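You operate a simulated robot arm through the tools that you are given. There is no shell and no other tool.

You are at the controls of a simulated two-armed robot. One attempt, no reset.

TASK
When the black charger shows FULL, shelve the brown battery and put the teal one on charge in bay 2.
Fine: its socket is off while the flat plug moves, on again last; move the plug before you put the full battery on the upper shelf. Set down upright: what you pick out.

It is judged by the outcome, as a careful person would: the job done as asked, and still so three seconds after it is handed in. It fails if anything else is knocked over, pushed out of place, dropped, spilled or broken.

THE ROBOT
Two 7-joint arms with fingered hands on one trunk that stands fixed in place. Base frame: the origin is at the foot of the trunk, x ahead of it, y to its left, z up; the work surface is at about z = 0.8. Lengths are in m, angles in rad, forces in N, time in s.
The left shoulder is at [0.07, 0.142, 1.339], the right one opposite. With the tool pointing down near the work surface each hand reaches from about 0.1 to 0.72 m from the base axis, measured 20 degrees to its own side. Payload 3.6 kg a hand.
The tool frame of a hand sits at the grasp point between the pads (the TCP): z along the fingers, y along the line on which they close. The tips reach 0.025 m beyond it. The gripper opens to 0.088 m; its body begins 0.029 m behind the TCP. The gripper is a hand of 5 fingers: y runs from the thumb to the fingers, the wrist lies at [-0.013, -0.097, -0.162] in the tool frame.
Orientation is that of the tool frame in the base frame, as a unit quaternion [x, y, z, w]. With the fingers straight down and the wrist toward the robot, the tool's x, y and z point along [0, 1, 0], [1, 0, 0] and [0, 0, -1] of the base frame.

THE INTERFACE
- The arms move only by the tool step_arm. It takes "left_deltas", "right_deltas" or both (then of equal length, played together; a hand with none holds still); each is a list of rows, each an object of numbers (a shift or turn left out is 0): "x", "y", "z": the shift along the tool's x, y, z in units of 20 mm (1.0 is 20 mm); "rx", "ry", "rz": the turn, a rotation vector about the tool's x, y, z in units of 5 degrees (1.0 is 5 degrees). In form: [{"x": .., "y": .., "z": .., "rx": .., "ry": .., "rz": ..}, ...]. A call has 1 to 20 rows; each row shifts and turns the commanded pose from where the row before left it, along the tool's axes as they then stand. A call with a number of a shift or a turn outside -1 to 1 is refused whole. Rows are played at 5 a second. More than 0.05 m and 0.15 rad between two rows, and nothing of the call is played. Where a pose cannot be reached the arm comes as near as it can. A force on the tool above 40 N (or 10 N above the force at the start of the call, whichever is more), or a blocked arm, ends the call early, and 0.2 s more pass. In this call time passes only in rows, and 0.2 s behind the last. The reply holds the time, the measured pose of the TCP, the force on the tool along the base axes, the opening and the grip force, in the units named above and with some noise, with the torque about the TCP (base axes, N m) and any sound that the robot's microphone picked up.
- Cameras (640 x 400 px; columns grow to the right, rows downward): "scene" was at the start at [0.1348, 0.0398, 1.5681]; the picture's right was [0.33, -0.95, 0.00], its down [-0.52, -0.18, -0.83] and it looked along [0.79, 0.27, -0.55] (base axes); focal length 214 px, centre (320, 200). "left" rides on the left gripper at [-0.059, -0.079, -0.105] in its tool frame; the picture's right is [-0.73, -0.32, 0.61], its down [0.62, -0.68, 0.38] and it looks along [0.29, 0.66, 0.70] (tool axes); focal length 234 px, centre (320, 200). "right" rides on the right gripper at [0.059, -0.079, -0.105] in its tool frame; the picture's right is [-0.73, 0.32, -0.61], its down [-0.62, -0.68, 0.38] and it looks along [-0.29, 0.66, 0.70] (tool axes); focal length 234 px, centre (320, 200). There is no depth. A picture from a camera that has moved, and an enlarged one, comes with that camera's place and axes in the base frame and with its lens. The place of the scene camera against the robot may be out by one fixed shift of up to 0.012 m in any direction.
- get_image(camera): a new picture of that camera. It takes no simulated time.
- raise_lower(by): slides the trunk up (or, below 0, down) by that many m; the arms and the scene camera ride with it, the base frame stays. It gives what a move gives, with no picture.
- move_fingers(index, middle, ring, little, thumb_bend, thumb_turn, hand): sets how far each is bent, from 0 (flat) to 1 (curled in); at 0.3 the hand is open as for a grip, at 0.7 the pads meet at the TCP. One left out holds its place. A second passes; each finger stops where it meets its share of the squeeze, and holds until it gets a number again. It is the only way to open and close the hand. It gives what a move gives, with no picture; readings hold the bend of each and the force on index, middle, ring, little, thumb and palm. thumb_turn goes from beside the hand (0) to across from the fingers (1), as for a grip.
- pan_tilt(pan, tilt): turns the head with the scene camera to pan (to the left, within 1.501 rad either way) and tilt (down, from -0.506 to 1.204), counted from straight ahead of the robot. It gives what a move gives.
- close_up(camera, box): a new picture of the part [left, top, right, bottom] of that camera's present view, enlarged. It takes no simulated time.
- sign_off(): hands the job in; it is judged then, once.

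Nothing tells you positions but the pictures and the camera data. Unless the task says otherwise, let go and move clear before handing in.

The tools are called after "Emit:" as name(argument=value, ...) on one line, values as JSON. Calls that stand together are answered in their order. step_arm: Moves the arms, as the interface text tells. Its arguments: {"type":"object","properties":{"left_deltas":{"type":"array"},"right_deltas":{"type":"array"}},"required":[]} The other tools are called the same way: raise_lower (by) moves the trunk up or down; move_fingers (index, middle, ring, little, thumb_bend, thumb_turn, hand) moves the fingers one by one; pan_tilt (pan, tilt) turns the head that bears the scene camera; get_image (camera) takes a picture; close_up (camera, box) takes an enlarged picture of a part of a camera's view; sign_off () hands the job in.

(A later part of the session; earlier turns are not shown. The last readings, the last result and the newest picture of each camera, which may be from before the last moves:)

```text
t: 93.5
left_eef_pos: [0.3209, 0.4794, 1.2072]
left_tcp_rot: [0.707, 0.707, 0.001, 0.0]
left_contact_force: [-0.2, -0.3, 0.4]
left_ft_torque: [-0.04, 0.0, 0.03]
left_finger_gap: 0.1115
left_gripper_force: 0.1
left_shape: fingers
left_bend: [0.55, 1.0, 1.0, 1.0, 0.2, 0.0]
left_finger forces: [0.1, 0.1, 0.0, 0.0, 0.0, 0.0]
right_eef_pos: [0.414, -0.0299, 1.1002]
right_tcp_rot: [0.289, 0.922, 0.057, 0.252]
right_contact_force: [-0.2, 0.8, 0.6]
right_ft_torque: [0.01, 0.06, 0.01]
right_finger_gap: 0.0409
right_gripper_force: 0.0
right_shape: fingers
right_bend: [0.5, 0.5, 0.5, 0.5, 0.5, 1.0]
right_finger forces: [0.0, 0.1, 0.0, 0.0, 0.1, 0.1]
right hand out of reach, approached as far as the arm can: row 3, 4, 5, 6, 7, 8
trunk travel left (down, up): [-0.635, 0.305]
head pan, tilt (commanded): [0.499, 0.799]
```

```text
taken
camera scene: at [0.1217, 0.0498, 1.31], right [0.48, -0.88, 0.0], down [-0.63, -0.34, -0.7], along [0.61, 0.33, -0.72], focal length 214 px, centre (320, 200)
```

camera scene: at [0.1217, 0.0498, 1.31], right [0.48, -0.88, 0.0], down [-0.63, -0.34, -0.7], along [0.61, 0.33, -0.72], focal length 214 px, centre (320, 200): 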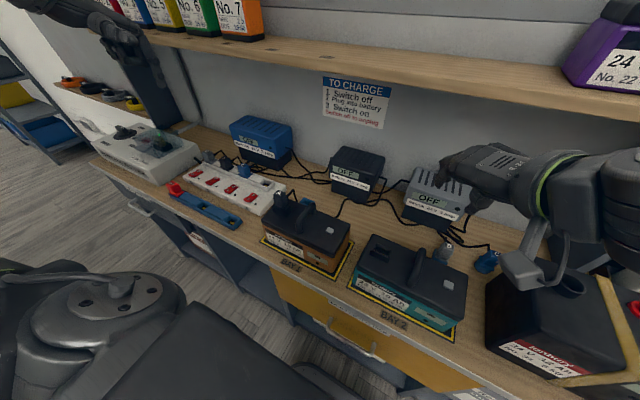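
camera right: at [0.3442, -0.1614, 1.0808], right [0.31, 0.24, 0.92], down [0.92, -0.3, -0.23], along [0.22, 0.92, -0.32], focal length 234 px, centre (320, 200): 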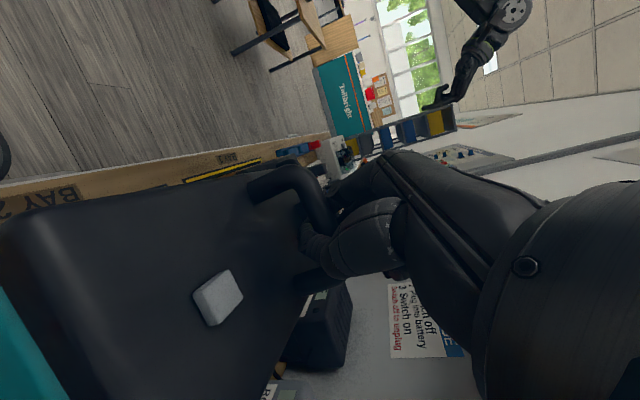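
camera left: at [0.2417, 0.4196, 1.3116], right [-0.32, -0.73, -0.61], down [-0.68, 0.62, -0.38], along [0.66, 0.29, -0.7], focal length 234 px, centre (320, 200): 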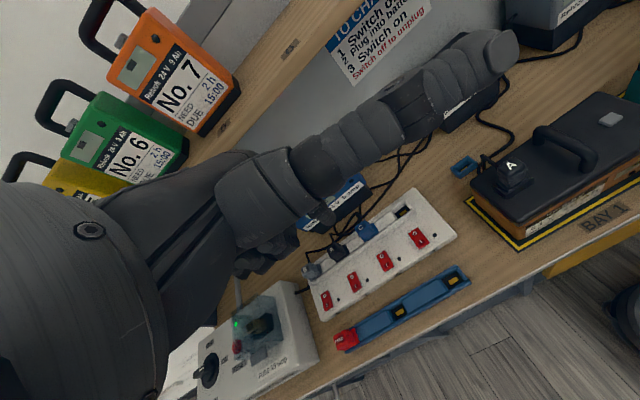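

Emit:
step_arm(right_deltas=[{"x": -0.88, "y": -0.94, "z": -0.55}, {"x": -0.88, "y": -0.94, "z": -0.55}, {"x": -0.88, "y": -0.94, "z": -0.55}, {"x": -0.88, "y": -0.94, "z": -0.55}, {"x": -0.88, "y": -0.94, "z": -0.55}, {"x": -0.88, "y": -0.94, "z": -0.55}, {"x": -0.88, "y": -0.94, "z": -0.55}])

Emit:
get_image(camera="scene")

Emit:
close_up(camera="scene", box=[230, 160, 370, 290])

Emit:
close_up(camera="left", box=[430, 90, 640, 250])

```text
t: 95.1
left_eef_pos: [0.3195, 0.4794, 1.2073]
left_tcp_rot: [0.708, 0.707, 0.001, 0.0]
left_contact_force: [-1.0, 0.1, 0.0]
left_ft_torque: [0.0, 0.0, 0.02]
left_finger_gap: 0.1113
left_gripper_force: 0.1
left_shape: fingers
left_bend: [0.55, 1.0, 1.0, 1.0, 0.2, 0.0]
left_finger forces: [0.1, 0.1, 0.0, 0.0, 0.0, 0.0]
right_eef_pos: [0.3998, -0.171, 1.169]
right_tcp_rot: [0.29, 0.921, 0.057, 0.252]
right_contact_force: [-0.7, 0.1, 0.2]
right_ft_torque: [0.0, 0.01, 0.03]
right_finger_gap: 0.0411
right_gripper_force: 0.0
right_shape: fingers
right_bend: [0.5, 0.5, 0.5, 0.5, 0.5, 1.0]
right_finger forces: [0.0, 0.0, 0.0, 0.0, 0.1, 0.0]
right hand out of reach, approached as far as the arm can: row 6, 7
trunk travel left (down, up): [-0.635, 0.305]
head pan, tilt (commanded): [0.499, 0.799]
```

```text
taken
camera scene: at [0.1212, 0.05, 1.3101], right [0.48, -0.88, 0.0], down [-0.63, -0.34, -0.7], along [0.61, 0.33, -0.72], focal length 214 px, centre (320, 200)
```

scene: 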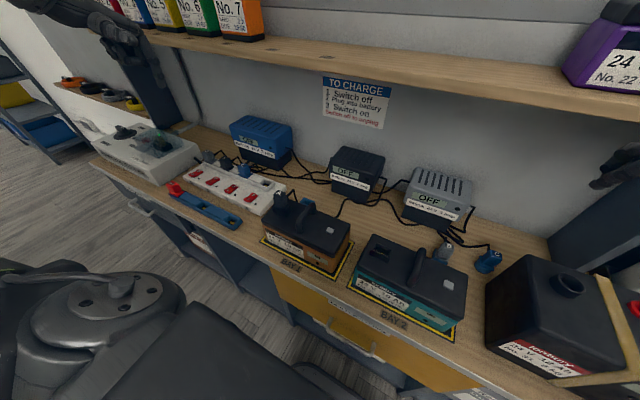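

```text
3.08 times, centred on (300, 225) of scene
camera zoom: at [0.1212, 0.05, 1.3101], right [0.48, -0.88, 0.0], down [-0.63, -0.34, -0.7], along [0.61, 0.33, -0.72], focal length 660 px, centre (382, 123)
```

zoom: 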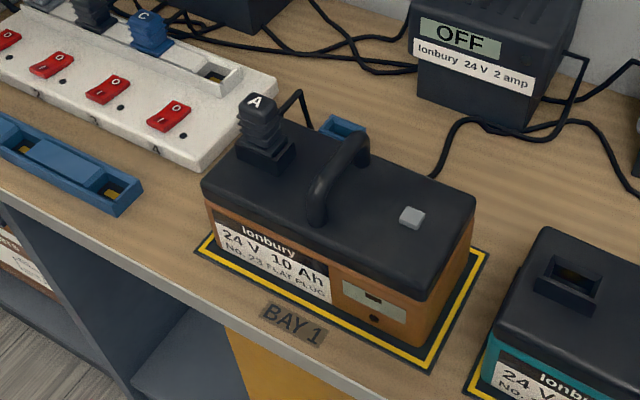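

```text
2.50 times, centred on (535, 170) of left
camera zoom: at [0.2412, 0.4202, 1.3115], right [-0.32, -0.73, -0.61], down [-0.68, 0.62, -0.38], along [0.66, 0.29, -0.7], focal length 585 px, centre (-218, 275)
```

zoom: 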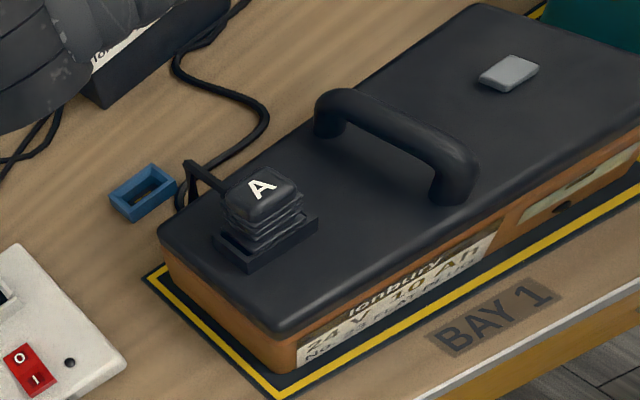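

Plug A's top is at about (0.393, 0.298, 0.962). First I'll get the right arm well out of the left hand's way.

Emit:
step_arm(right_deltas=[{"rx": 0.432, "ry": -0.251, "rz": 0.867}, {"rx": 0.432, "ry": -0.251, "rz": 0.867}, {"rx": 0.432, "ry": -0.251, "rz": 0.867}, {"rx": 0.432, "ry": -0.251, "rz": 0.867}, {"rx": 0.432, "ry": -0.251, "rz": 0.867}, {"rx": 0.432, "ry": -0.251, "rz": 0.867}, {"rx": 0.432, "ry": -0.251, "rz": 0.867}, {"rx": 0.432, "ry": -0.251, "rz": 0.867}, {"rx": 0.432, "ry": -0.251, "rz": 0.867}, {"rx": 0.432, "ry": -0.251, "rz": 0.867}])

Emit:
pan_tilt(pan=0.0, tilt=0.6)

Emit:
get_image(camera="scene")

```text
t: 97.3
left_eef_pos: [0.3206, 0.48, 1.2068]
left_tcp_rot: [0.708, 0.707, 0.0, 0.0]
left_contact_force: [-0.4, -0.1, 0.2]
left_ft_torque: [-0.05, 0.05, -0.02]
left_finger_gap: 0.1114
left_gripper_force: 0.1
left_shape: fingers
left_bend: [0.55, 1.0, 1.0, 1.0, 0.2, 0.0]
left_finger forces: [0.0, 0.1, 0.0, 0.1, 0.0, 0.0]
right_eef_pos: [0.3997, -0.172, 1.1708]
right_tcp_rot: [0.652, 0.713, -0.055, 0.253]
right_contact_force: [0.0, -0.1, 0.1]
right_ft_torque: [-0.02, 0.01, 0.04]
right_finger_gap: 0.0412
right_gripper_force: 0.1
right_shape: fingers
right_bend: [0.5, 0.5, 0.5, 0.5, 0.5, 1.0]
right_finger forces: [0.0, 0.1, 0.0, 0.0, 0.0, 0.0]
trunk travel left (down, up): [-0.635, 0.305]
head pan, tilt (commanded): [0.499, 0.799]
```

```text
t: 98.2
left_eef_pos: [0.3201, 0.4799, 1.2075]
left_tcp_rot: [0.708, 0.706, 0.0, 0.0]
left_contact_force: [-0.7, 0.7, -0.8]
left_ft_torque: [0.0, -0.02, -0.03]
left_finger_gap: 0.1115
left_gripper_force: 0.0
left_shape: fingers
left_bend: [0.55, 1.0, 1.0, 1.0, 0.2, 0.0]
left_finger forces: [0.0, 0.0, 0.0, 0.1, 0.0, 0.0]
right_eef_pos: [0.4002, -0.1719, 1.1685]
right_tcp_rot: [0.651, 0.714, -0.055, 0.253]
right_contact_force: [0.7, -0.2, -0.5]
right_ft_torque: [-0.03, 0.0, 0.0]
right_finger_gap: 0.0412
right_gripper_force: 0.1
right_shape: fingers
right_bend: [0.5, 0.5, 0.5, 0.5, 0.5, 1.0]
right_finger forces: [0.0, 0.1, 0.0, 0.0, 0.0, 0.0]
trunk travel left (down, up): [-0.635, 0.305]
head pan, tilt (commanded): [0.0, 0.6]
```

```text
taken
camera scene: at [0.1392, 0.011, 1.3269], right [0.0, -1.0, 0.0], down [-0.57, 0.0, -0.82], along [0.82, 0.0, -0.57], focal length 214 px, centre (320, 200)
```

scene: 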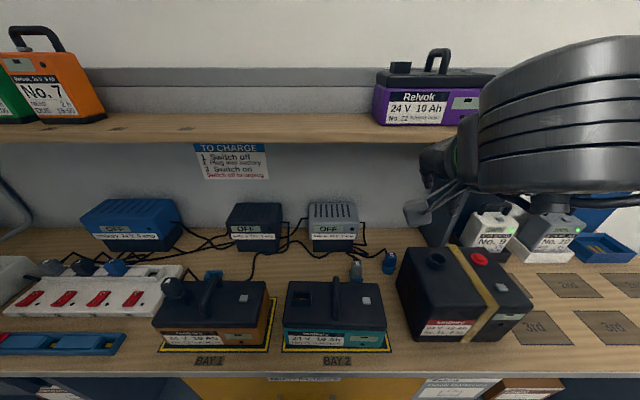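

Emit:
step_arm(right_deltas=[{"x": -0.97, "y": -0.36, "z": 0.02}, {"x": -0.97, "y": -0.36, "z": 0.02}, {"x": -0.97, "y": -0.36, "z": 0.02}, {"x": -0.97, "y": -0.36, "z": 0.02}, {"x": -0.97, "y": -0.36, "z": 0.02}, {"x": -0.97, "y": -0.36, "z": 0.02}, {"x": -0.97, "y": -0.36, "z": 0.02}, {"x": -0.97, "y": -0.36, "z": 0.02}])

Emit:
move_fingers(hand="left", index=0.4, middle=0.4, ring=0.4, little=0.4, thumb_bend=0.4, thumb_turn=1.0)

Emit:
get_image(camera="scene")

Emit:
get_image(camera="left")

```text
t: 100.0
left_eef_pos: [0.3209, 0.4786, 1.2059]
left_tcp_rot: [0.707, 0.707, 0.0, 0.0]
left_contact_force: [0.6, -0.5, 0.2]
left_ft_torque: [0.0, 0.0, 0.01]
left_finger_gap: 0.1115
left_gripper_force: 0.2
left_shape: fingers
left_bend: [0.55, 1.0, 1.0, 1.0, 0.2, 0.0]
left_finger forces: [0.0, 0.0, 0.0, 0.1, 0.0, 0.0]
right_eef_pos: [0.4312, -0.2925, 1.1917]
right_tcp_rot: [0.652, 0.713, -0.053, 0.252]
right_contact_force: [-0.8, -0.3, 0.3]
right_ft_torque: [0.04, 0.03, -0.02]
right_finger_gap: 0.0412
right_gripper_force: 0.0
right_shape: fingers
right_bend: [0.5, 0.5, 0.5, 0.5, 0.5, 1.0]
right_finger forces: [0.0, 0.0, 0.0, 0.0, 0.1, 0.0]
right hand out of reach, approached as far as the arm can: row 2, 3, 4, 5, 6, 7, 8
trunk travel left (down, up): [-0.635, 0.305]
head pan, tilt (commanded): [0.0, 0.6]
```

```text
t: 101.0
left_eef_pos: [0.3212, 0.4779, 1.2069]
left_tcp_rot: [0.708, 0.706, -0.001, 0.0]
left_contact_force: [0.0, 0.6, -0.6]
left_ft_torque: [-0.02, -0.02, 0.01]
left_finger_gap: 0.0636
left_gripper_force: 0.1
left_shape: fingers
left_bend: [0.4, 0.4, 0.4, 0.4, 0.4, 0.99]
left_finger forces: [0.0, 0.1, 0.1, 0.0, 0.0, 0.0]
right_eef_pos: [0.4309, -0.2921, 1.1919]
right_tcp_rot: [0.651, 0.713, -0.055, 0.253]
right_contact_force: [1.6, 0.3, 0.1]
right_ft_torque: [-0.01, -0.04, 0.0]
right_finger_gap: 0.0412
right_gripper_force: 0.0
right_shape: fingers
right_bend: [0.5, 0.5, 0.5, 0.5, 0.5, 1.0]
right_finger forces: [0.0, 0.0, 0.0, 0.0, 0.0, 0.0]
trunk travel left (down, up): [-0.635, 0.305]
head pan, tilt (commanded): [0.0, 0.6]
```

```text
taken
camera scene: at [0.1393, 0.0107, 1.3269], right [0.0, -1.0, 0.0], down [-0.56, 0.0, -0.83], along [0.83, 0.0, -0.56], focal length 214 px, centre (320, 200)
```

scene: 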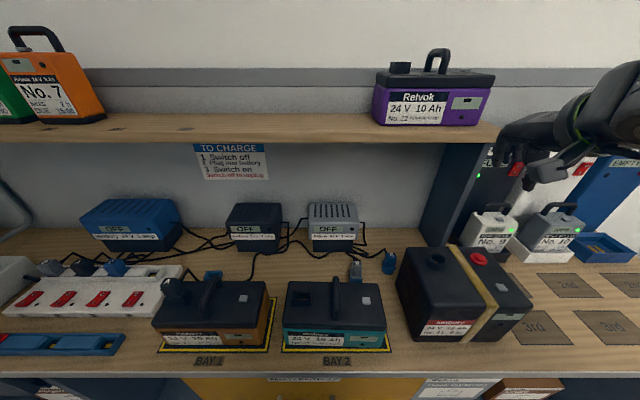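

```text
taken
camera left: at [0.2417, 0.4196, 1.3116], right [-0.32, -0.73, -0.61], down [-0.68, 0.62, -0.38], along [0.66, 0.29, -0.7], focal length 234 px, centre (320, 200)
```

left: 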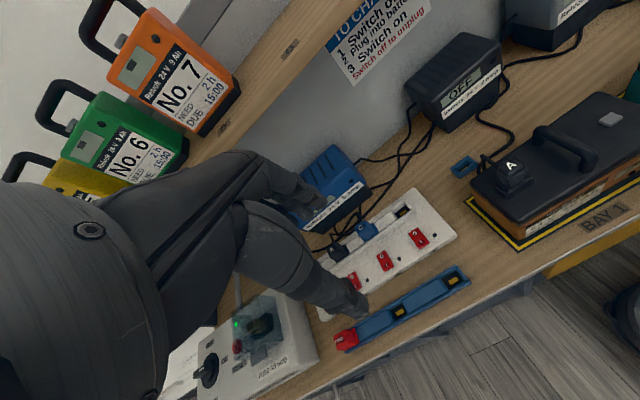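

Right arm is clear. Moving the left hand above plug A (tool straight down, thumb toward me).

Emit:
step_arm(left_deltas=[{"x": -0.9, "y": 0.36, "z": 0.7}, {"x": -0.9, "y": 0.36, "z": 0.7}, {"x": -0.9, "y": 0.36, "z": 0.7}, {"x": -0.9, "y": 0.36, "z": 0.7}, {"x": -0.9, "y": 0.36, "z": 0.7}, {"x": -0.9, "y": 0.36, "z": 0.7}, {"x": -0.9, "y": 0.36, "z": 0.7}, {"x": -0.9, "y": 0.36, "z": 0.7}, {"x": -0.9, "y": 0.36, "z": 0.7}, {"x": -0.9, "y": 0.36, "z": 0.7}])

Emit:
get_image(camera="left")

Emit:
pan_tilt(pan=0.6, tilt=0.6)

Emit:
get_image(camera="scene")

```text
t: 103.2
left_eef_pos: [0.3936, 0.2983, 1.0696]
left_tcp_rot: [0.708, 0.706, 0.0, 0.0]
left_contact_force: [0.8, -0.5, 0.1]
left_ft_torque: [0.01, 0.0, -0.05]
left_finger_gap: 0.0638
left_gripper_force: 0.1
left_shape: fingers
left_bend: [0.4, 0.4, 0.4, 0.4, 0.4, 0.99]
left_finger forces: [0.0, 0.0, 0.0, 0.0, 0.0, 0.0]
right_eef_pos: [0.4305, -0.293, 1.1912]
right_tcp_rot: [0.651, 0.714, -0.055, 0.252]
right_contact_force: [0.0, 0.2, -0.6]
right_ft_torque: [0.01, 0.0, 0.0]
right_finger_gap: 0.041
right_gripper_force: 0.2
right_shape: fingers
right_bend: [0.5, 0.5, 0.5, 0.5, 0.5, 1.0]
right_finger forces: [0.0, 0.0, 0.0, 0.1, 0.0, 0.0]
trunk travel left (down, up): [-0.635, 0.305]
head pan, tilt (commanded): [0.0, 0.6]
```

```text
taken
camera left: at [0.315, 0.2397, 1.1729], right [-0.32, -0.73, -0.61], down [-0.68, 0.62, -0.38], along [0.66, 0.29, -0.7], focal length 234 px, centre (320, 200)
```

left: 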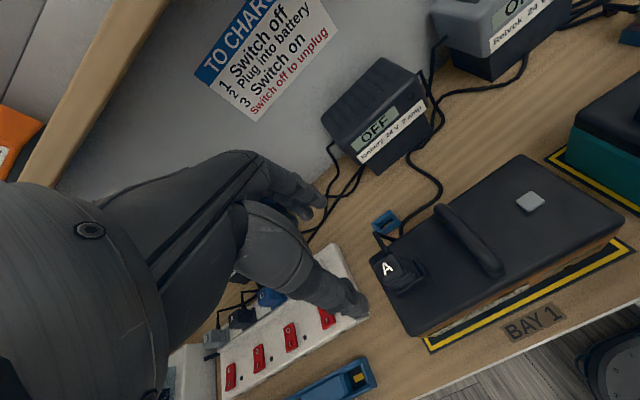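

```text
t: 104.2
left_eef_pos: [0.3947, 0.2991, 1.0682]
left_tcp_rot: [0.707, 0.707, -0.001, 0.0]
left_contact_force: [-0.2, 0.3, 0.7]
left_ft_torque: [-0.02, -0.01, -0.01]
left_finger_gap: 0.0636
left_gripper_force: 0.1
left_shape: fingers
left_bend: [0.4, 0.4, 0.4, 0.4, 0.4, 0.99]
left_finger forces: [0.1, 0.0, 0.0, 0.0, 0.0, 0.1]
right_eef_pos: [0.4308, -0.2925, 1.192]
right_tcp_rot: [0.652, 0.713, -0.055, 0.252]
right_contact_force: [0.5, 0.4, -0.6]
right_ft_torque: [-0.01, -0.04, 0.0]
right_finger_gap: 0.0414
right_gripper_force: 0.0
right_shape: fingers
right_bend: [0.5, 0.5, 0.5, 0.5, 0.5, 1.0]
right_finger forces: [0.0, 0.0, 0.1, 0.0, 0.1, 0.0]
trunk travel left (down, up): [-0.635, 0.305]
head pan, tilt (commanded): [0.6, 0.6]
```

```text
taken
camera scene: at [0.124, 0.0605, 1.3269], right [0.56, -0.83, 0.0], down [-0.47, -0.32, -0.83], along [0.68, 0.47, -0.56], focal length 214 px, centre (320, 200)
```

scene: 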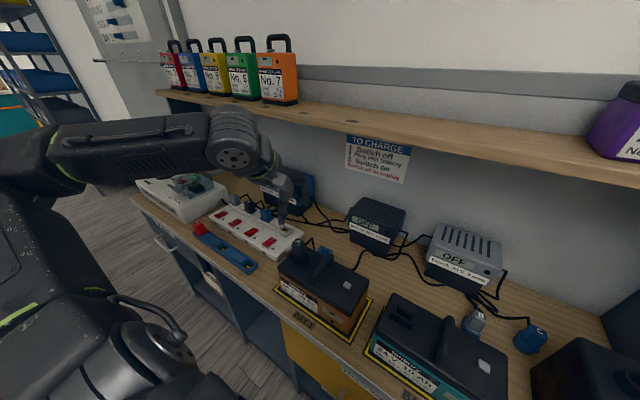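

Emit:
close_up(camera="left", box=[330, 190, 530, 340])

Emit:
close_up(camera="scene", box=[240, 130, 380, 330])

```text
2.67 times, centred on (430, 265) of left
camera zoom: at [0.3147, 0.2408, 1.173], right [-0.32, -0.73, -0.61], down [-0.68, 0.62, -0.38], along [0.66, 0.29, -0.7], focal length 624 px, centre (27, 27)
```

zoom: 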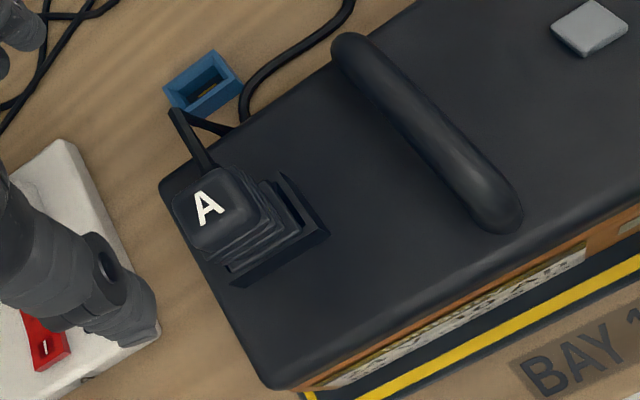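

```text
2.00 times, centred on (310, 230) of scene
camera zoom: at [0.124, 0.0605, 1.3269], right [0.56, -0.83, 0.0], down [-0.47, -0.32, -0.83], along [0.68, 0.47, -0.56], focal length 429 px, centre (340, 140)
```

zoom: 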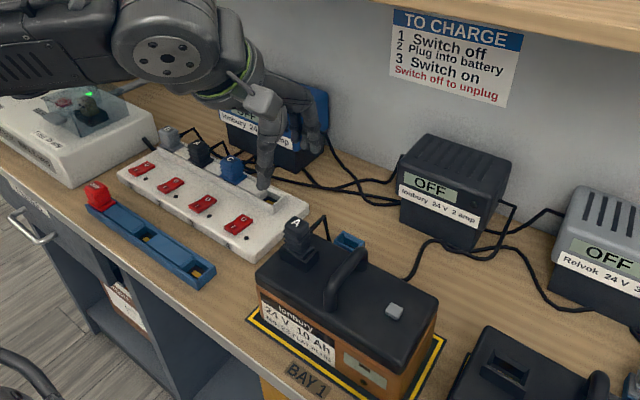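

Plug cap centre is at (0.393, 0.2945), top at z 0.962. Descending over it with the hand open.

Emit:
step_arm(left_deltas=[{"x": -0.2, "z": 0.8}, {"z": 0.9}, {"z": 0.9}, {"z": 0.9}, {"z": 0.7}])

Emit:
get_image(camera="left")

Emit:
close_up(camera="scene", box=[240, 170, 380, 300])

```text
t: 105.4
left_eef_pos: [0.3932, 0.2953, 0.9816]
left_tcp_rot: [0.708, 0.706, -0.001, -0.001]
left_contact_force: [-0.4, 0.4, -0.6]
left_ft_torque: [-0.01, 0.0, 0.01]
left_finger_gap: 0.0635
left_gripper_force: 0.1
left_shape: fingers
left_bend: [0.4, 0.4, 0.4, 0.4, 0.4, 0.99]
left_finger forces: [0.0, 0.1, 0.1, 0.0, 0.0, 0.0]
right_eef_pos: [0.4308, -0.291, 1.1909]
right_tcp_rot: [0.652, 0.713, -0.056, 0.253]
right_contact_force: [0.1, 0.0, -0.8]
right_ft_torque: [-0.01, -0.02, 0.0]
right_finger_gap: 0.0412
right_gripper_force: 0.1
right_shape: fingers
right_bend: [0.5, 0.5, 0.5, 0.5, 0.5, 1.0]
right_finger forces: [0.0, 0.0, 0.1, 0.1, 0.0, 0.0]
trunk travel left (down, up): [-0.635, 0.305]
head pan, tilt (commanded): [0.6, 0.6]
```

```text
taken
camera left: at [0.3142, 0.2353, 1.0872], right [-0.32, -0.73, -0.61], down [-0.68, 0.62, -0.38], along [0.66, 0.29, -0.7], focal length 234 px, centre (320, 200)
```

left: 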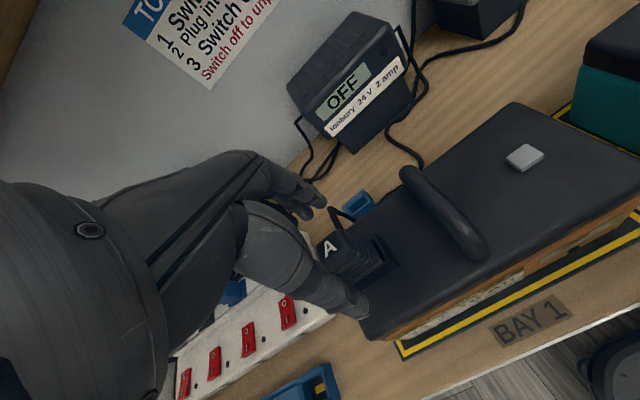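

```text
3.08 times, centred on (310, 235) of scene
camera zoom: at [0.1241, 0.0609, 1.3269], right [0.56, -0.83, 0.0], down [-0.47, -0.32, -0.82], along [0.68, 0.47, -0.57], focal length 660 px, centre (351, 92)
```

zoom: 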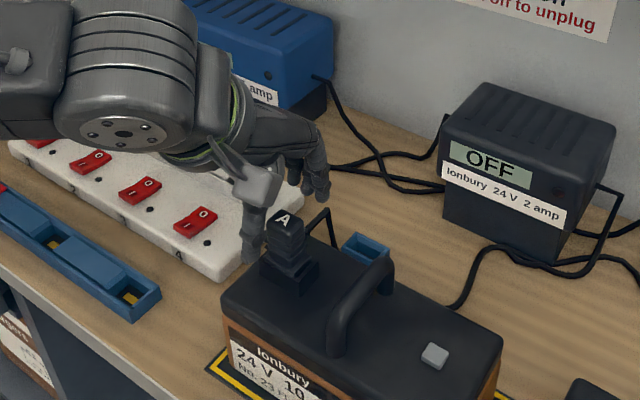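

The plug lies directly under the TCP, between thumb and fingers. Descending to grip height.

Emit:
step_arm(left_deltas=[{"z": 0.6}, {"z": 0.6}, {"z": 0.5}])

Emit:
get_image(camera="left")

Emit:
close_up(camera="scene", box=[260, 190, 340, 270])

```text
t: 106.2
left_eef_pos: [0.3907, 0.2934, 0.9484]
left_tcp_rot: [0.708, 0.706, 0.0, 0.001]
left_contact_force: [-0.4, -0.1, 0.1]
left_ft_torque: [-0.01, 0.01, 0.0]
left_finger_gap: 0.0638
left_gripper_force: 0.1
left_shape: fingers
left_bend: [0.4, 0.4, 0.4, 0.4, 0.4, 0.99]
left_finger forces: [0.1, 0.0, 0.0, 0.0, 0.1, 0.0]
right_eef_pos: [0.4311, -0.2924, 1.1913]
right_tcp_rot: [0.652, 0.713, -0.055, 0.252]
right_contact_force: [0.7, 0.2, 0.4]
right_ft_torque: [0.02, 0.0, -0.01]
right_finger_gap: 0.0409
right_gripper_force: 0.1
right_shape: fingers
right_bend: [0.5, 0.5, 0.5, 0.5, 0.5, 1.0]
right_finger forces: [0.1, 0.1, 0.1, 0.1, 0.1, 0.1]
trunk travel left (down, up): [-0.635, 0.305]
head pan, tilt (commanded): [0.6, 0.6]
```

```text
taken
camera left: at [0.3122, 0.2346, 1.0531], right [-0.32, -0.73, -0.61], down [-0.68, 0.62, -0.38], along [0.66, 0.29, -0.7], focal length 234 px, centre (320, 200)
```

left: 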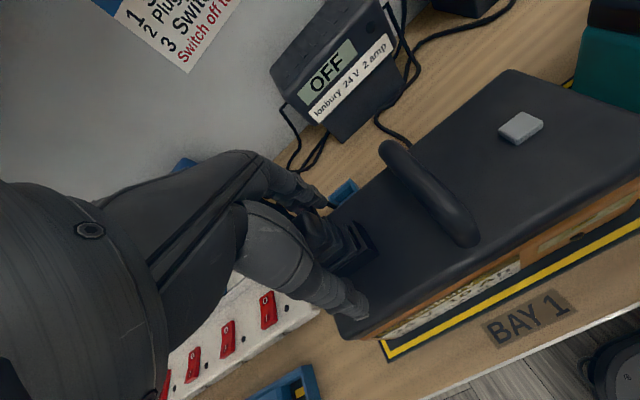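

```text
5.00 times, centred on (300, 230) of scene
camera zoom: at [0.1238, 0.0607, 1.3269], right [0.56, -0.83, 0.0], down [-0.47, -0.32, -0.83], along [0.68, 0.47, -0.56], focal length 1072 px, centre (420, 50)
```

zoom: 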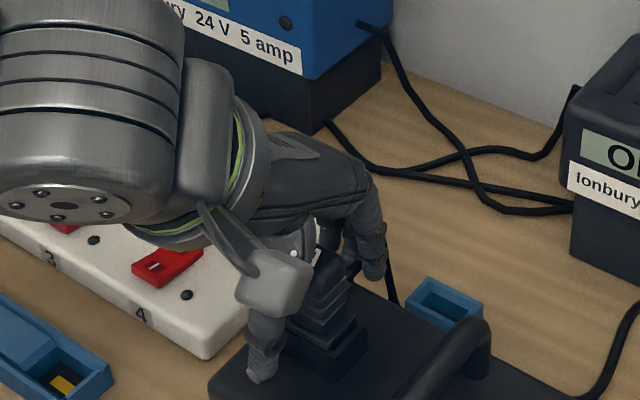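

Emit:
move_fingers(hand="left", index=0.5, middle=0.52, ring=0.52, little=0.5, thumb_bend=0.52)

Emit:
get_image(camera="left")

Emit:
close_up(camera="scene", box=[260, 190, 340, 270])

```text
t: 107.2
left_eef_pos: [0.3921, 0.2932, 0.949]
left_tcp_rot: [0.707, 0.707, 0.0, 0.0]
left_contact_force: [0.3, 1.4, -0.2]
left_ft_torque: [-0.01, -0.02, 0.0]
left_finger_gap: 0.0397
left_gripper_force: 0.2
left_shape: fingers
left_bend: [0.5, 0.52, 0.52, 0.5, 0.52, 1.0]
left_finger forces: [0.0, 0.1, 0.0, 0.1, 0.1, 0.0]
right_eef_pos: [0.4306, -0.2924, 1.1917]
right_tcp_rot: [0.651, 0.714, -0.055, 0.253]
right_contact_force: [0.5, 0.6, -0.4]
right_ft_torque: [0.0, -0.04, -0.01]
right_finger_gap: 0.0411
right_gripper_force: 0.0
right_shape: fingers
right_bend: [0.5, 0.5, 0.5, 0.5, 0.5, 1.0]
right_finger forces: [0.0, 0.0, 0.0, 0.0, 0.1, 0.0]
trunk travel left (down, up): [-0.635, 0.305]
head pan, tilt (commanded): [0.6, 0.6]
```

```text
taken
camera left: at [0.3123, 0.2347, 1.0532], right [-0.32, -0.73, -0.61], down [-0.68, 0.62, -0.38], along [0.66, 0.29, -0.7], focal length 234 px, centre (320, 200)
```

left: 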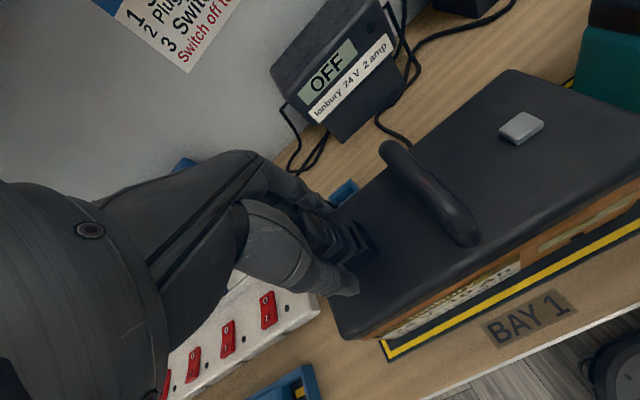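

```text
5.00 times, centred on (300, 230) of scene
camera zoom: at [0.1239, 0.0607, 1.3269], right [0.56, -0.83, 0.0], down [-0.47, -0.32, -0.83], along [0.68, 0.47, -0.56], focal length 1072 px, centre (420, 50)
```

zoom: 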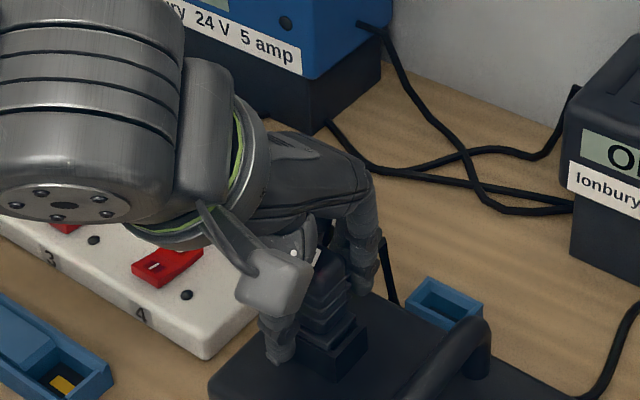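

Emit:
move_fingers(hand="left", index=0.58, middle=0.58, ring=0.58, little=0.55, thumb_bend=0.58)

Emit:
close_up(camera="left", box=[230, 130, 430, 310])

```text
t: 108.2
left_eef_pos: [0.392, 0.2929, 0.9474]
left_tcp_rot: [0.708, 0.706, 0.0, 0.0]
left_contact_force: [0.0, 1.2, 0.0]
left_ft_torque: [0.0, 0.01, 0.0]
left_finger_gap: 0.0265
left_gripper_force: 0.2
left_shape: fingers
left_bend: [0.57, 0.57, 0.57, 0.55, 0.57, 1.0]
left_finger forces: [0.3, 0.1, 0.0, 0.2, 0.0, 0.0]
right_eef_pos: [0.4297, -0.2916, 1.1912]
right_tcp_rot: [0.651, 0.713, -0.056, 0.253]
right_contact_force: [0.7, 0.8, -1.1]
right_ft_torque: [-0.05, -0.01, -0.03]
right_finger_gap: 0.0412
right_gripper_force: 0.2
right_shape: fingers
right_bend: [0.5, 0.5, 0.5, 0.5, 0.5, 1.0]
right_finger forces: [0.0, 0.1, 0.1, 0.1, 0.0, 0.1]
trunk travel left (down, up): [-0.635, 0.305]
head pan, tilt (commanded): [0.6, 0.6]
```

```text
2.22 times, centred on (330, 220) of left
camera zoom: at [0.3124, 0.2347, 1.0532], right [-0.32, -0.73, -0.61], down [-0.68, 0.62, -0.38], along [0.66, 0.29, -0.7], focal length 520 px, centre (298, 156)
```

zoom: 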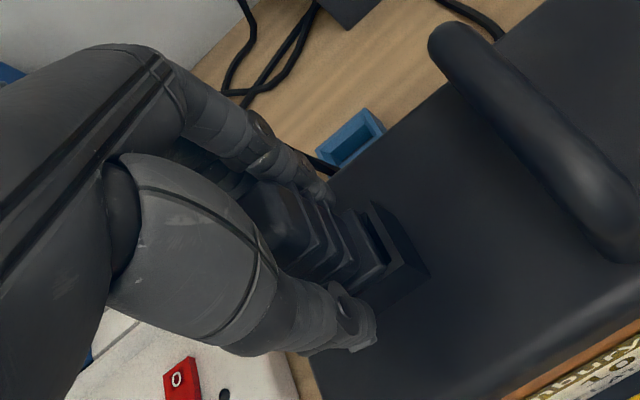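

Emit:
move_fingers(hand="left", index=0.68, middle=0.7, ring=0.7, little=0.62, thumb_bend=0.7)

Emit:
close_up(camera="left", box=[230, 130, 430, 310])

Emit:
close_up(camera="scene", box=[260, 190, 360, 290])

```text
t: 109.2
left_eef_pos: [0.3919, 0.2932, 0.9489]
left_tcp_rot: [0.708, 0.706, 0.001, 0.0]
left_contact_force: [4.3, -0.4, 2.5]
left_ft_torque: [0.02, -0.16, -0.03]
left_finger_gap: 0.0165
left_gripper_force: 8.2
left_shape: fingers
left_bend: [0.62, 0.63, 0.7, 0.62, 0.63, 1.0]
left_finger forces: [4.2, 6.2, 0.0, 0.0, 5.3, 0.0]
right_eef_pos: [0.4318, -0.2933, 1.1915]
right_tcp_rot: [0.652, 0.713, -0.054, 0.253]
right_contact_force: [0.3, -0.5, 1.2]
right_ft_torque: [0.0, 0.01, 0.05]
right_finger_gap: 0.0414
right_gripper_force: 0.0
right_shape: fingers
right_bend: [0.5, 0.5, 0.5, 0.5, 0.5, 1.0]
right_finger forces: [0.0, 0.1, 0.0, 0.0, 0.0, 0.0]
trunk travel left (down, up): [-0.635, 0.305]
head pan, tilt (commanded): [0.6, 0.6]
```

```text
2.22 times, centred on (330, 220) of left
camera zoom: at [0.313, 0.2345, 1.0532], right [-0.32, -0.73, -0.61], down [-0.68, 0.62, -0.38], along [0.66, 0.29, -0.7], focal length 520 px, centre (298, 156)
```

zoom: 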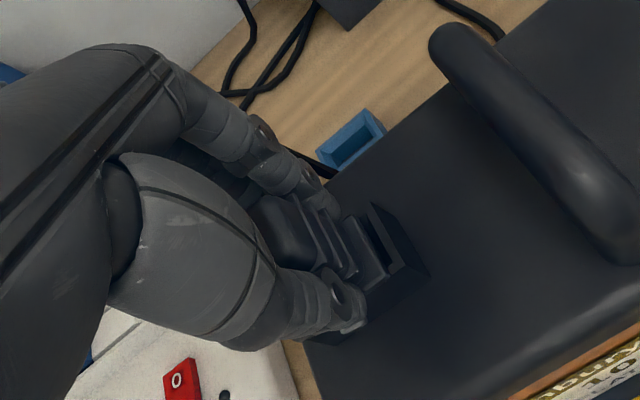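

```text
4.00 times, centred on (310, 240) of scene
camera zoom: at [0.1247, 0.0605, 1.3269], right [0.56, -0.83, 0.0], down [-0.47, -0.32, -0.82], along [0.68, 0.47, -0.57], focal length 858 px, centre (360, 40)
```

zoom: 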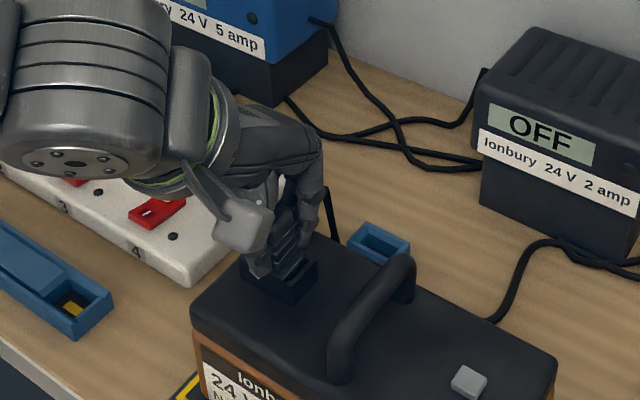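

Index, middle and thumb hold the plug. I'll firm up the grip before pulling.

Emit:
move_fingers(hand="left", index=0.8, middle=0.8, thumb_bend=0.8)

Emit:
step_arm(left_deltas=[{"z": -0.15}, {"z": -0.15}])

Emit:
close_up(camera="left", box=[230, 130, 430, 310])

Emit:
close_up(camera="scene", box=[260, 190, 360, 290])

```text
t: 110.2
left_eef_pos: [0.392, 0.2947, 0.9484]
left_tcp_rot: [0.708, 0.707, 0.0, 0.0]
left_contact_force: [2.0, -0.3, 0.1]
left_ft_torque: [-0.01, -0.07, -0.05]
left_finger_gap: 0.0149
left_gripper_force: 15.7
left_shape: fingers
left_bend: [0.6, 0.62, 0.7, 0.62, 0.65, 1.0]
left_finger forces: [8.3, 8.2, 0.0, 0.1, 14.2, 0.0]
right_eef_pos: [0.4314, -0.2925, 1.1916]
right_tcp_rot: [0.652, 0.713, -0.055, 0.252]
right_contact_force: [-0.3, -0.1, -0.2]
right_ft_torque: [-0.01, 0.01, -0.04]
right_finger_gap: 0.0412
right_gripper_force: 0.0
right_shape: fingers
right_bend: [0.5, 0.5, 0.5, 0.5, 0.5, 1.0]
right_finger forces: [0.0, 0.2, 0.0, 0.1, 0.0, 0.0]
trunk travel left (down, up): [-0.635, 0.305]
head pan, tilt (commanded): [0.6, 0.6]
```

```text
t: 110.8
left_eef_pos: [0.3922, 0.2946, 0.9551]
left_tcp_rot: [0.707, 0.707, -0.001, 0.0]
left_contact_force: [1.4, -0.1, -0.5]
left_ft_torque: [-0.01, -0.05, -0.03]
left_finger_gap: 0.0149
left_gripper_force: 14.9
left_shape: fingers
left_bend: [0.6, 0.62, 0.7, 0.62, 0.65, 1.0]
left_finger forces: [8.3, 7.3, 0.0, 0.1, 14.5, 0.0]
right_eef_pos: [0.4309, -0.292, 1.1917]
right_tcp_rot: [0.651, 0.714, -0.055, 0.252]
right_contact_force: [0.2, -1.1, -0.1]
right_ft_torque: [-0.05, -0.01, -0.03]
right_finger_gap: 0.0411
right_gripper_force: 0.1
right_shape: fingers
right_bend: [0.5, 0.5, 0.5, 0.5, 0.5, 1.0]
right_finger forces: [0.0, 0.0, 0.1, 0.1, 0.1, 0.1]
trunk travel left (down, up): [-0.635, 0.305]
head pan, tilt (commanded): [0.6, 0.6]
```

```text
2.22 times, centred on (330, 220) of left
camera zoom: at [0.3129, 0.2353, 1.0589], right [-0.32, -0.73, -0.61], down [-0.68, 0.62, -0.38], along [0.66, 0.29, -0.7], focal length 520 px, centre (298, 156)
```

zoom: 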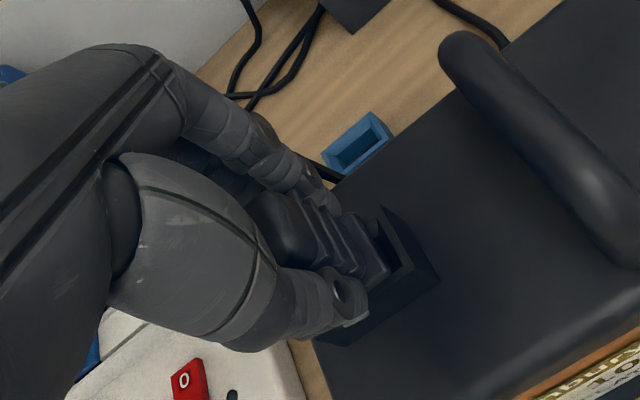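

```text
4.00 times, centred on (310, 240) of scene
camera zoom: at [0.1242, 0.0607, 1.3269], right [0.56, -0.83, 0.0], down [-0.47, -0.32, -0.82], along [0.68, 0.47, -0.57], focal length 858 px, centre (360, 40)
```

zoom: 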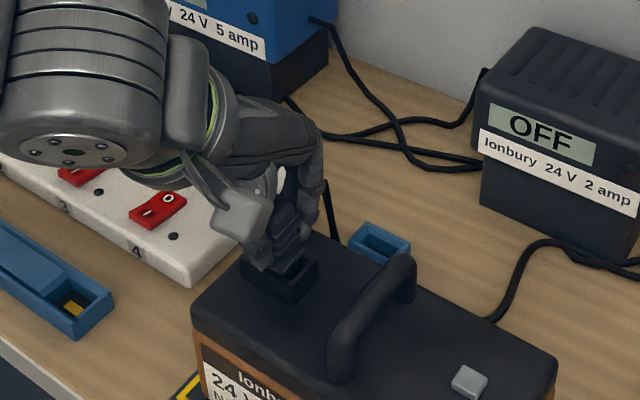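

The plug slides up with the hand, with little resistance. Lifting it fully out.

Emit:
step_arm(left_deltas=[{"z": -0.3}, {"z": -0.5}, {"z": -0.6}, {"z": -0.8}, {"z": -0.8}, {"z": -0.8}])

Emit:
get_image(camera="left")

Emit:
close_up(camera="scene", box=[240, 150, 380, 290])

```text
t: 112.2
left_eef_pos: [0.3939, 0.2932, 1.0202]
left_tcp_rot: [0.709, 0.706, 0.0, 0.0]
left_contact_force: [-0.5, -0.4, -1.0]
left_ft_torque: [0.01, 0.04, -0.02]
left_finger_gap: 0.0148
left_gripper_force: 15.0
left_shape: fingers
left_bend: [0.6, 0.62, 0.7, 0.62, 0.65, 1.0]
left_finger forces: [8.4, 6.4, 0.1, 0.1, 14.9, 0.1]
left hand out of reach, approached as far as the arm can: row 6
right_eef_pos: [0.4313, -0.2927, 1.1913]
right_tcp_rot: [0.651, 0.713, -0.055, 0.253]
right_contact_force: [0.1, 0.8, 0.3]
right_ft_torque: [-0.02, -0.01, -0.03]
right_finger_gap: 0.0415
right_gripper_force: 0.1
right_shape: fingers
right_bend: [0.5, 0.5, 0.5, 0.5, 0.5, 1.0]
right_finger forces: [0.0, 0.1, 0.1, 0.1, 0.0, 0.0]
trunk travel left (down, up): [-0.635, 0.305]
head pan, tilt (commanded): [0.6, 0.6]
```

```text
taken
camera left: at [0.3142, 0.2343, 1.1254], right [-0.33, -0.72, -0.61], down [-0.68, 0.63, -0.38], along [0.66, 0.29, -0.7], focal length 234 px, centre (320, 200)
```

left: 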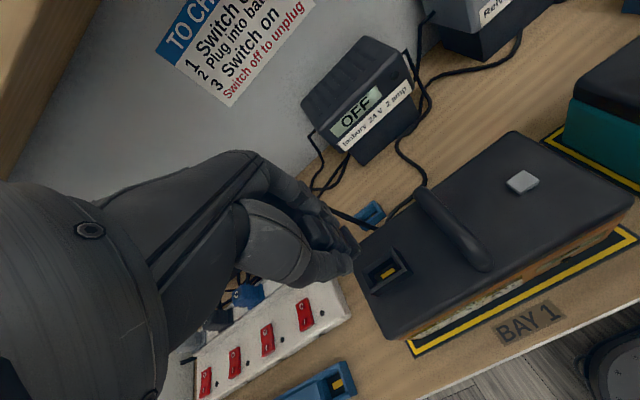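

```text
2.86 times, centred on (310, 220) of scene
camera zoom: at [0.1238, 0.0606, 1.3269], right [0.56, -0.83, 0.0], down [-0.47, -0.32, -0.83], along [0.68, 0.47, -0.56], focal length 613 px, centre (349, 143)
```

zoom: 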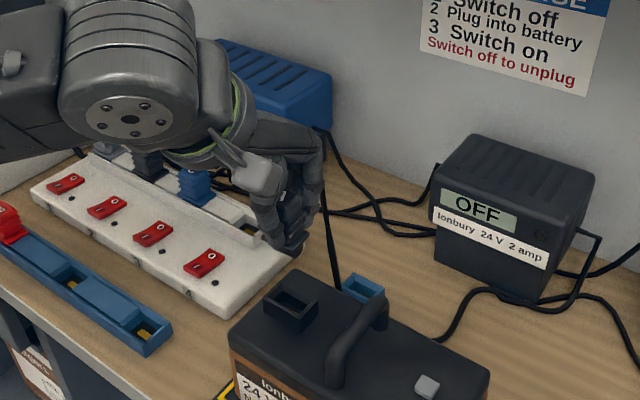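

The plug is out and brown's socket is empty. Now I'll measure both sockets (brown's and teal's) in one view to get the exact displacement.

Emit:
pan_tilt(pan=0.35, tilt=0.85)

Emit:
get_image(camera="scene")

Emit:
close_up(camera="scene", box=[230, 170, 430, 300])

```text
t: 113.0
left_eef_pos: [0.3933, 0.2943, 1.0211]
left_tcp_rot: [0.709, 0.705, 0.001, -0.001]
left_contact_force: [-0.2, 0.4, -1.3]
left_ft_torque: [0.03, -0.01, 0.01]
left_finger_gap: 0.0149
left_gripper_force: 14.5
left_shape: fingers
left_bend: [0.6, 0.62, 0.7, 0.62, 0.65, 1.0]
left_finger forces: [8.5, 6.4, 0.1, 0.0, 14.8, 0.1]
right_eef_pos: [0.4299, -0.2933, 1.1928]
right_tcp_rot: [0.651, 0.713, -0.055, 0.252]
right_contact_force: [0.0, -0.5, -0.8]
right_ft_torque: [-0.01, 0.02, -0.02]
right_finger_gap: 0.0416
right_gripper_force: 0.0
right_shape: fingers
right_bend: [0.5, 0.5, 0.5, 0.5, 0.5, 1.0]
right_finger forces: [0.1, 0.0, 0.1, 0.0, 0.0, 0.1]
trunk travel left (down, up): [-0.635, 0.305]
head pan, tilt (commanded): [0.351, 0.85]
```

```text
taken
camera scene: at [0.1244, 0.0378, 1.3061], right [0.34, -0.94, 0.0], down [-0.71, -0.26, -0.66], along [0.62, 0.23, -0.75], focal length 214 px, centre (320, 200)
```

scene: 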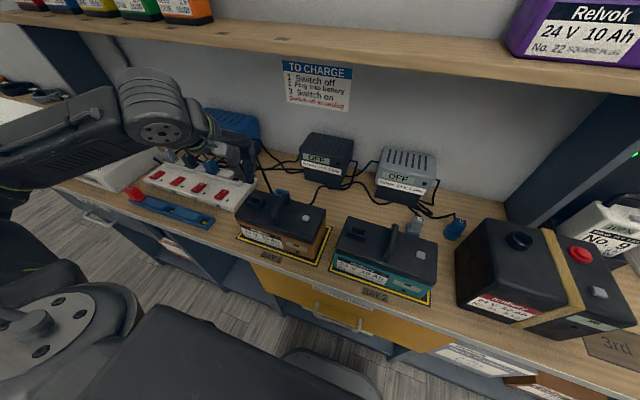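

```text
3.08 times, centred on (330, 235) of scene
camera zoom: at [0.1244, 0.0378, 1.3061], right [0.34, -0.94, 0.0], down [-0.71, -0.26, -0.66], along [0.62, 0.23, -0.75], focal length 660 px, centre (289, 92)
```

zoom: 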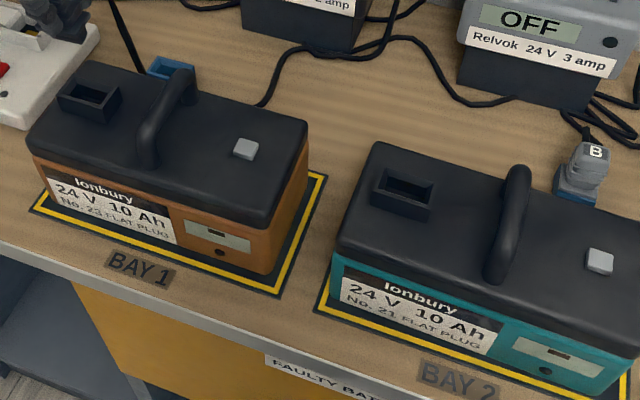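

Emit:
close_up(camera="scene", box=[235, 185, 285, 220])

Emit:
close_up(camera="scene", box=[335, 215, 385, 250])

```text
11.43 times, centred on (260, 202) of scene
camera zoom: at [0.1244, 0.0378, 1.3061], right [0.34, -0.94, 0.0], down [-0.71, -0.26, -0.66], along [0.62, 0.23, -0.75], focal length 2451 px, centre (1006, 171)
```

zoom: 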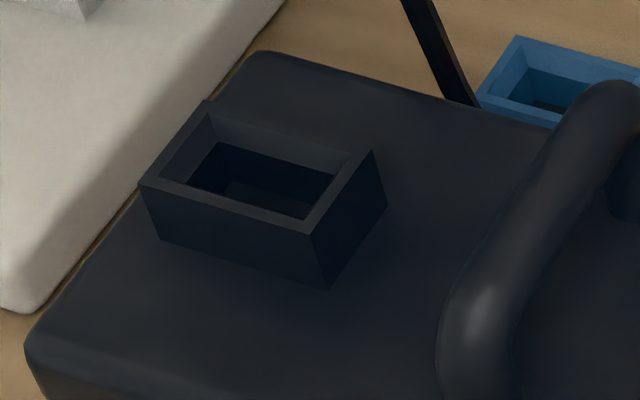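

```text
11.43 times, centred on (360, 232) of scene
camera zoom: at [0.1244, 0.0378, 1.3061], right [0.34, -0.94, 0.0], down [-0.71, -0.26, -0.66], along [0.62, 0.23, -0.75], focal length 2451 px, centre (-137, -171)
```

zoom: 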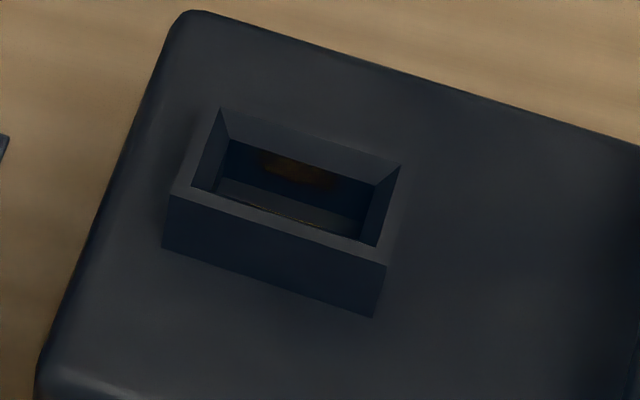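

Both sockets measured: teal's socket is displaced by (−0.002, −0.257) from brown's with about −3° relative yaw, so the TCP should go to (0.390, 0.0375). I'll raise the trunk slightly for comfort and carry the plug across.

Emit:
raise_lower(by=0.08)

Emit:
step_arm(left_deltas=[{"x": -0.8, "z": 0.2}, {"x": -0.9, "z": 0.2}, {"x": -0.9, "z": 0.2}, {"x": -0.9, "z": 0.2}, {"x": -0.9, "z": 0.2}, {"x": -0.9, "z": 0.2}])

Emit:
get_image(camera="scene")

Emit:
get_image(camera="left")

```text
t: 114.2
left_eef_pos: [0.3937, 0.2932, 1.099]
left_tcp_rot: [0.709, 0.705, 0.001, 0.0]
left_contact_force: [1.2, -0.6, -1.0]
left_ft_torque: [-0.02, -0.03, 0.06]
left_finger_gap: 0.0146
left_gripper_force: 14.5
left_shape: fingers
left_bend: [0.6, 0.62, 0.7, 0.62, 0.65, 1.0]
left_finger forces: [8.4, 6.4, 0.0, 0.0, 14.8, 0.0]
right_eef_pos: [0.4306, -0.2928, 1.2717]
right_tcp_rot: [0.652, 0.713, -0.054, 0.253]
right_contact_force: [-0.5, 0.0, 0.5]
right_ft_torque: [0.04, 0.02, 0.0]
right_finger_gap: 0.0414
right_gripper_force: 0.1
right_shape: fingers
right_bend: [0.5, 0.5, 0.5, 0.5, 0.5, 1.0]
right_finger forces: [0.0, 0.1, 0.0, 0.0, 0.0, 0.0]
trunk travel left (down, up): [-0.715, 0.225]
head pan, tilt (commanded): [0.351, 0.85]
```

```text
t: 115.6
left_eef_pos: [0.4003, 0.1864, 1.0798]
left_tcp_rot: [0.709, 0.705, -0.001, -0.001]
left_contact_force: [-0.5, -0.3, -0.2]
left_ft_torque: [-0.07, 0.05, -0.03]
left_finger_gap: 0.0149
left_gripper_force: 14.9
left_shape: fingers
left_bend: [0.6, 0.62, 0.7, 0.62, 0.65, 1.0]
left_finger forces: [8.4, 6.4, 0.1, 0.1, 14.8, 0.0]
left hand out of reach, approached as far as the arm can: row 4
right_eef_pos: [0.431, -0.292, 1.2704]
right_tcp_rot: [0.651, 0.713, -0.054, 0.252]
right_contact_force: [0.8, 0.3, 0.1]
right_ft_torque: [-0.01, -0.01, -0.01]
right_finger_gap: 0.0412
right_gripper_force: 0.0
right_shape: fingers
right_bend: [0.5, 0.5, 0.5, 0.5, 0.5, 1.0]
right_finger forces: [0.0, 0.0, 0.0, 0.1, 0.0, 0.0]
trunk travel left (down, up): [-0.715, 0.225]
head pan, tilt (commanded): [0.351, 0.85]
```

```text
taken
camera scene: at [0.125, 0.0369, 1.386], right [0.34, -0.94, 0.0], down [-0.71, -0.26, -0.66], along [0.62, 0.23, -0.75], focal length 214 px, centre (320, 200)
```

scene: 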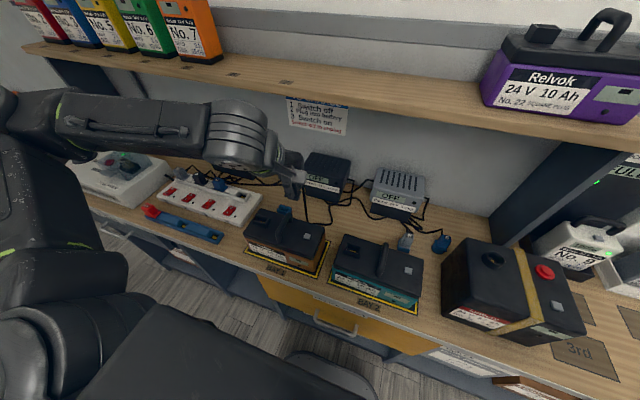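

```text
taken
camera left: at [0.321, 0.1273, 1.1844], right [-0.33, -0.72, -0.61], down [-0.68, 0.63, -0.38], along [0.66, 0.29, -0.7], focal length 234 px, centre (320, 200)
```

left: 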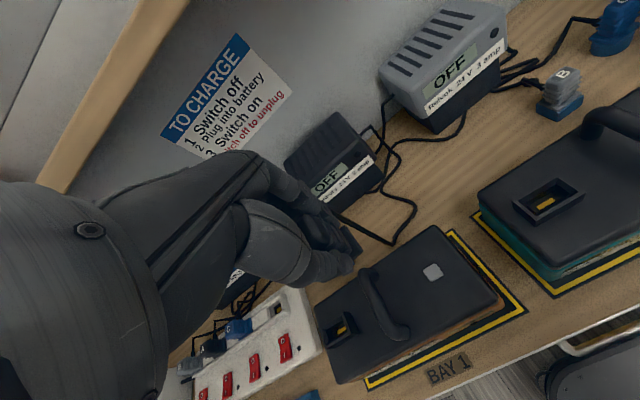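

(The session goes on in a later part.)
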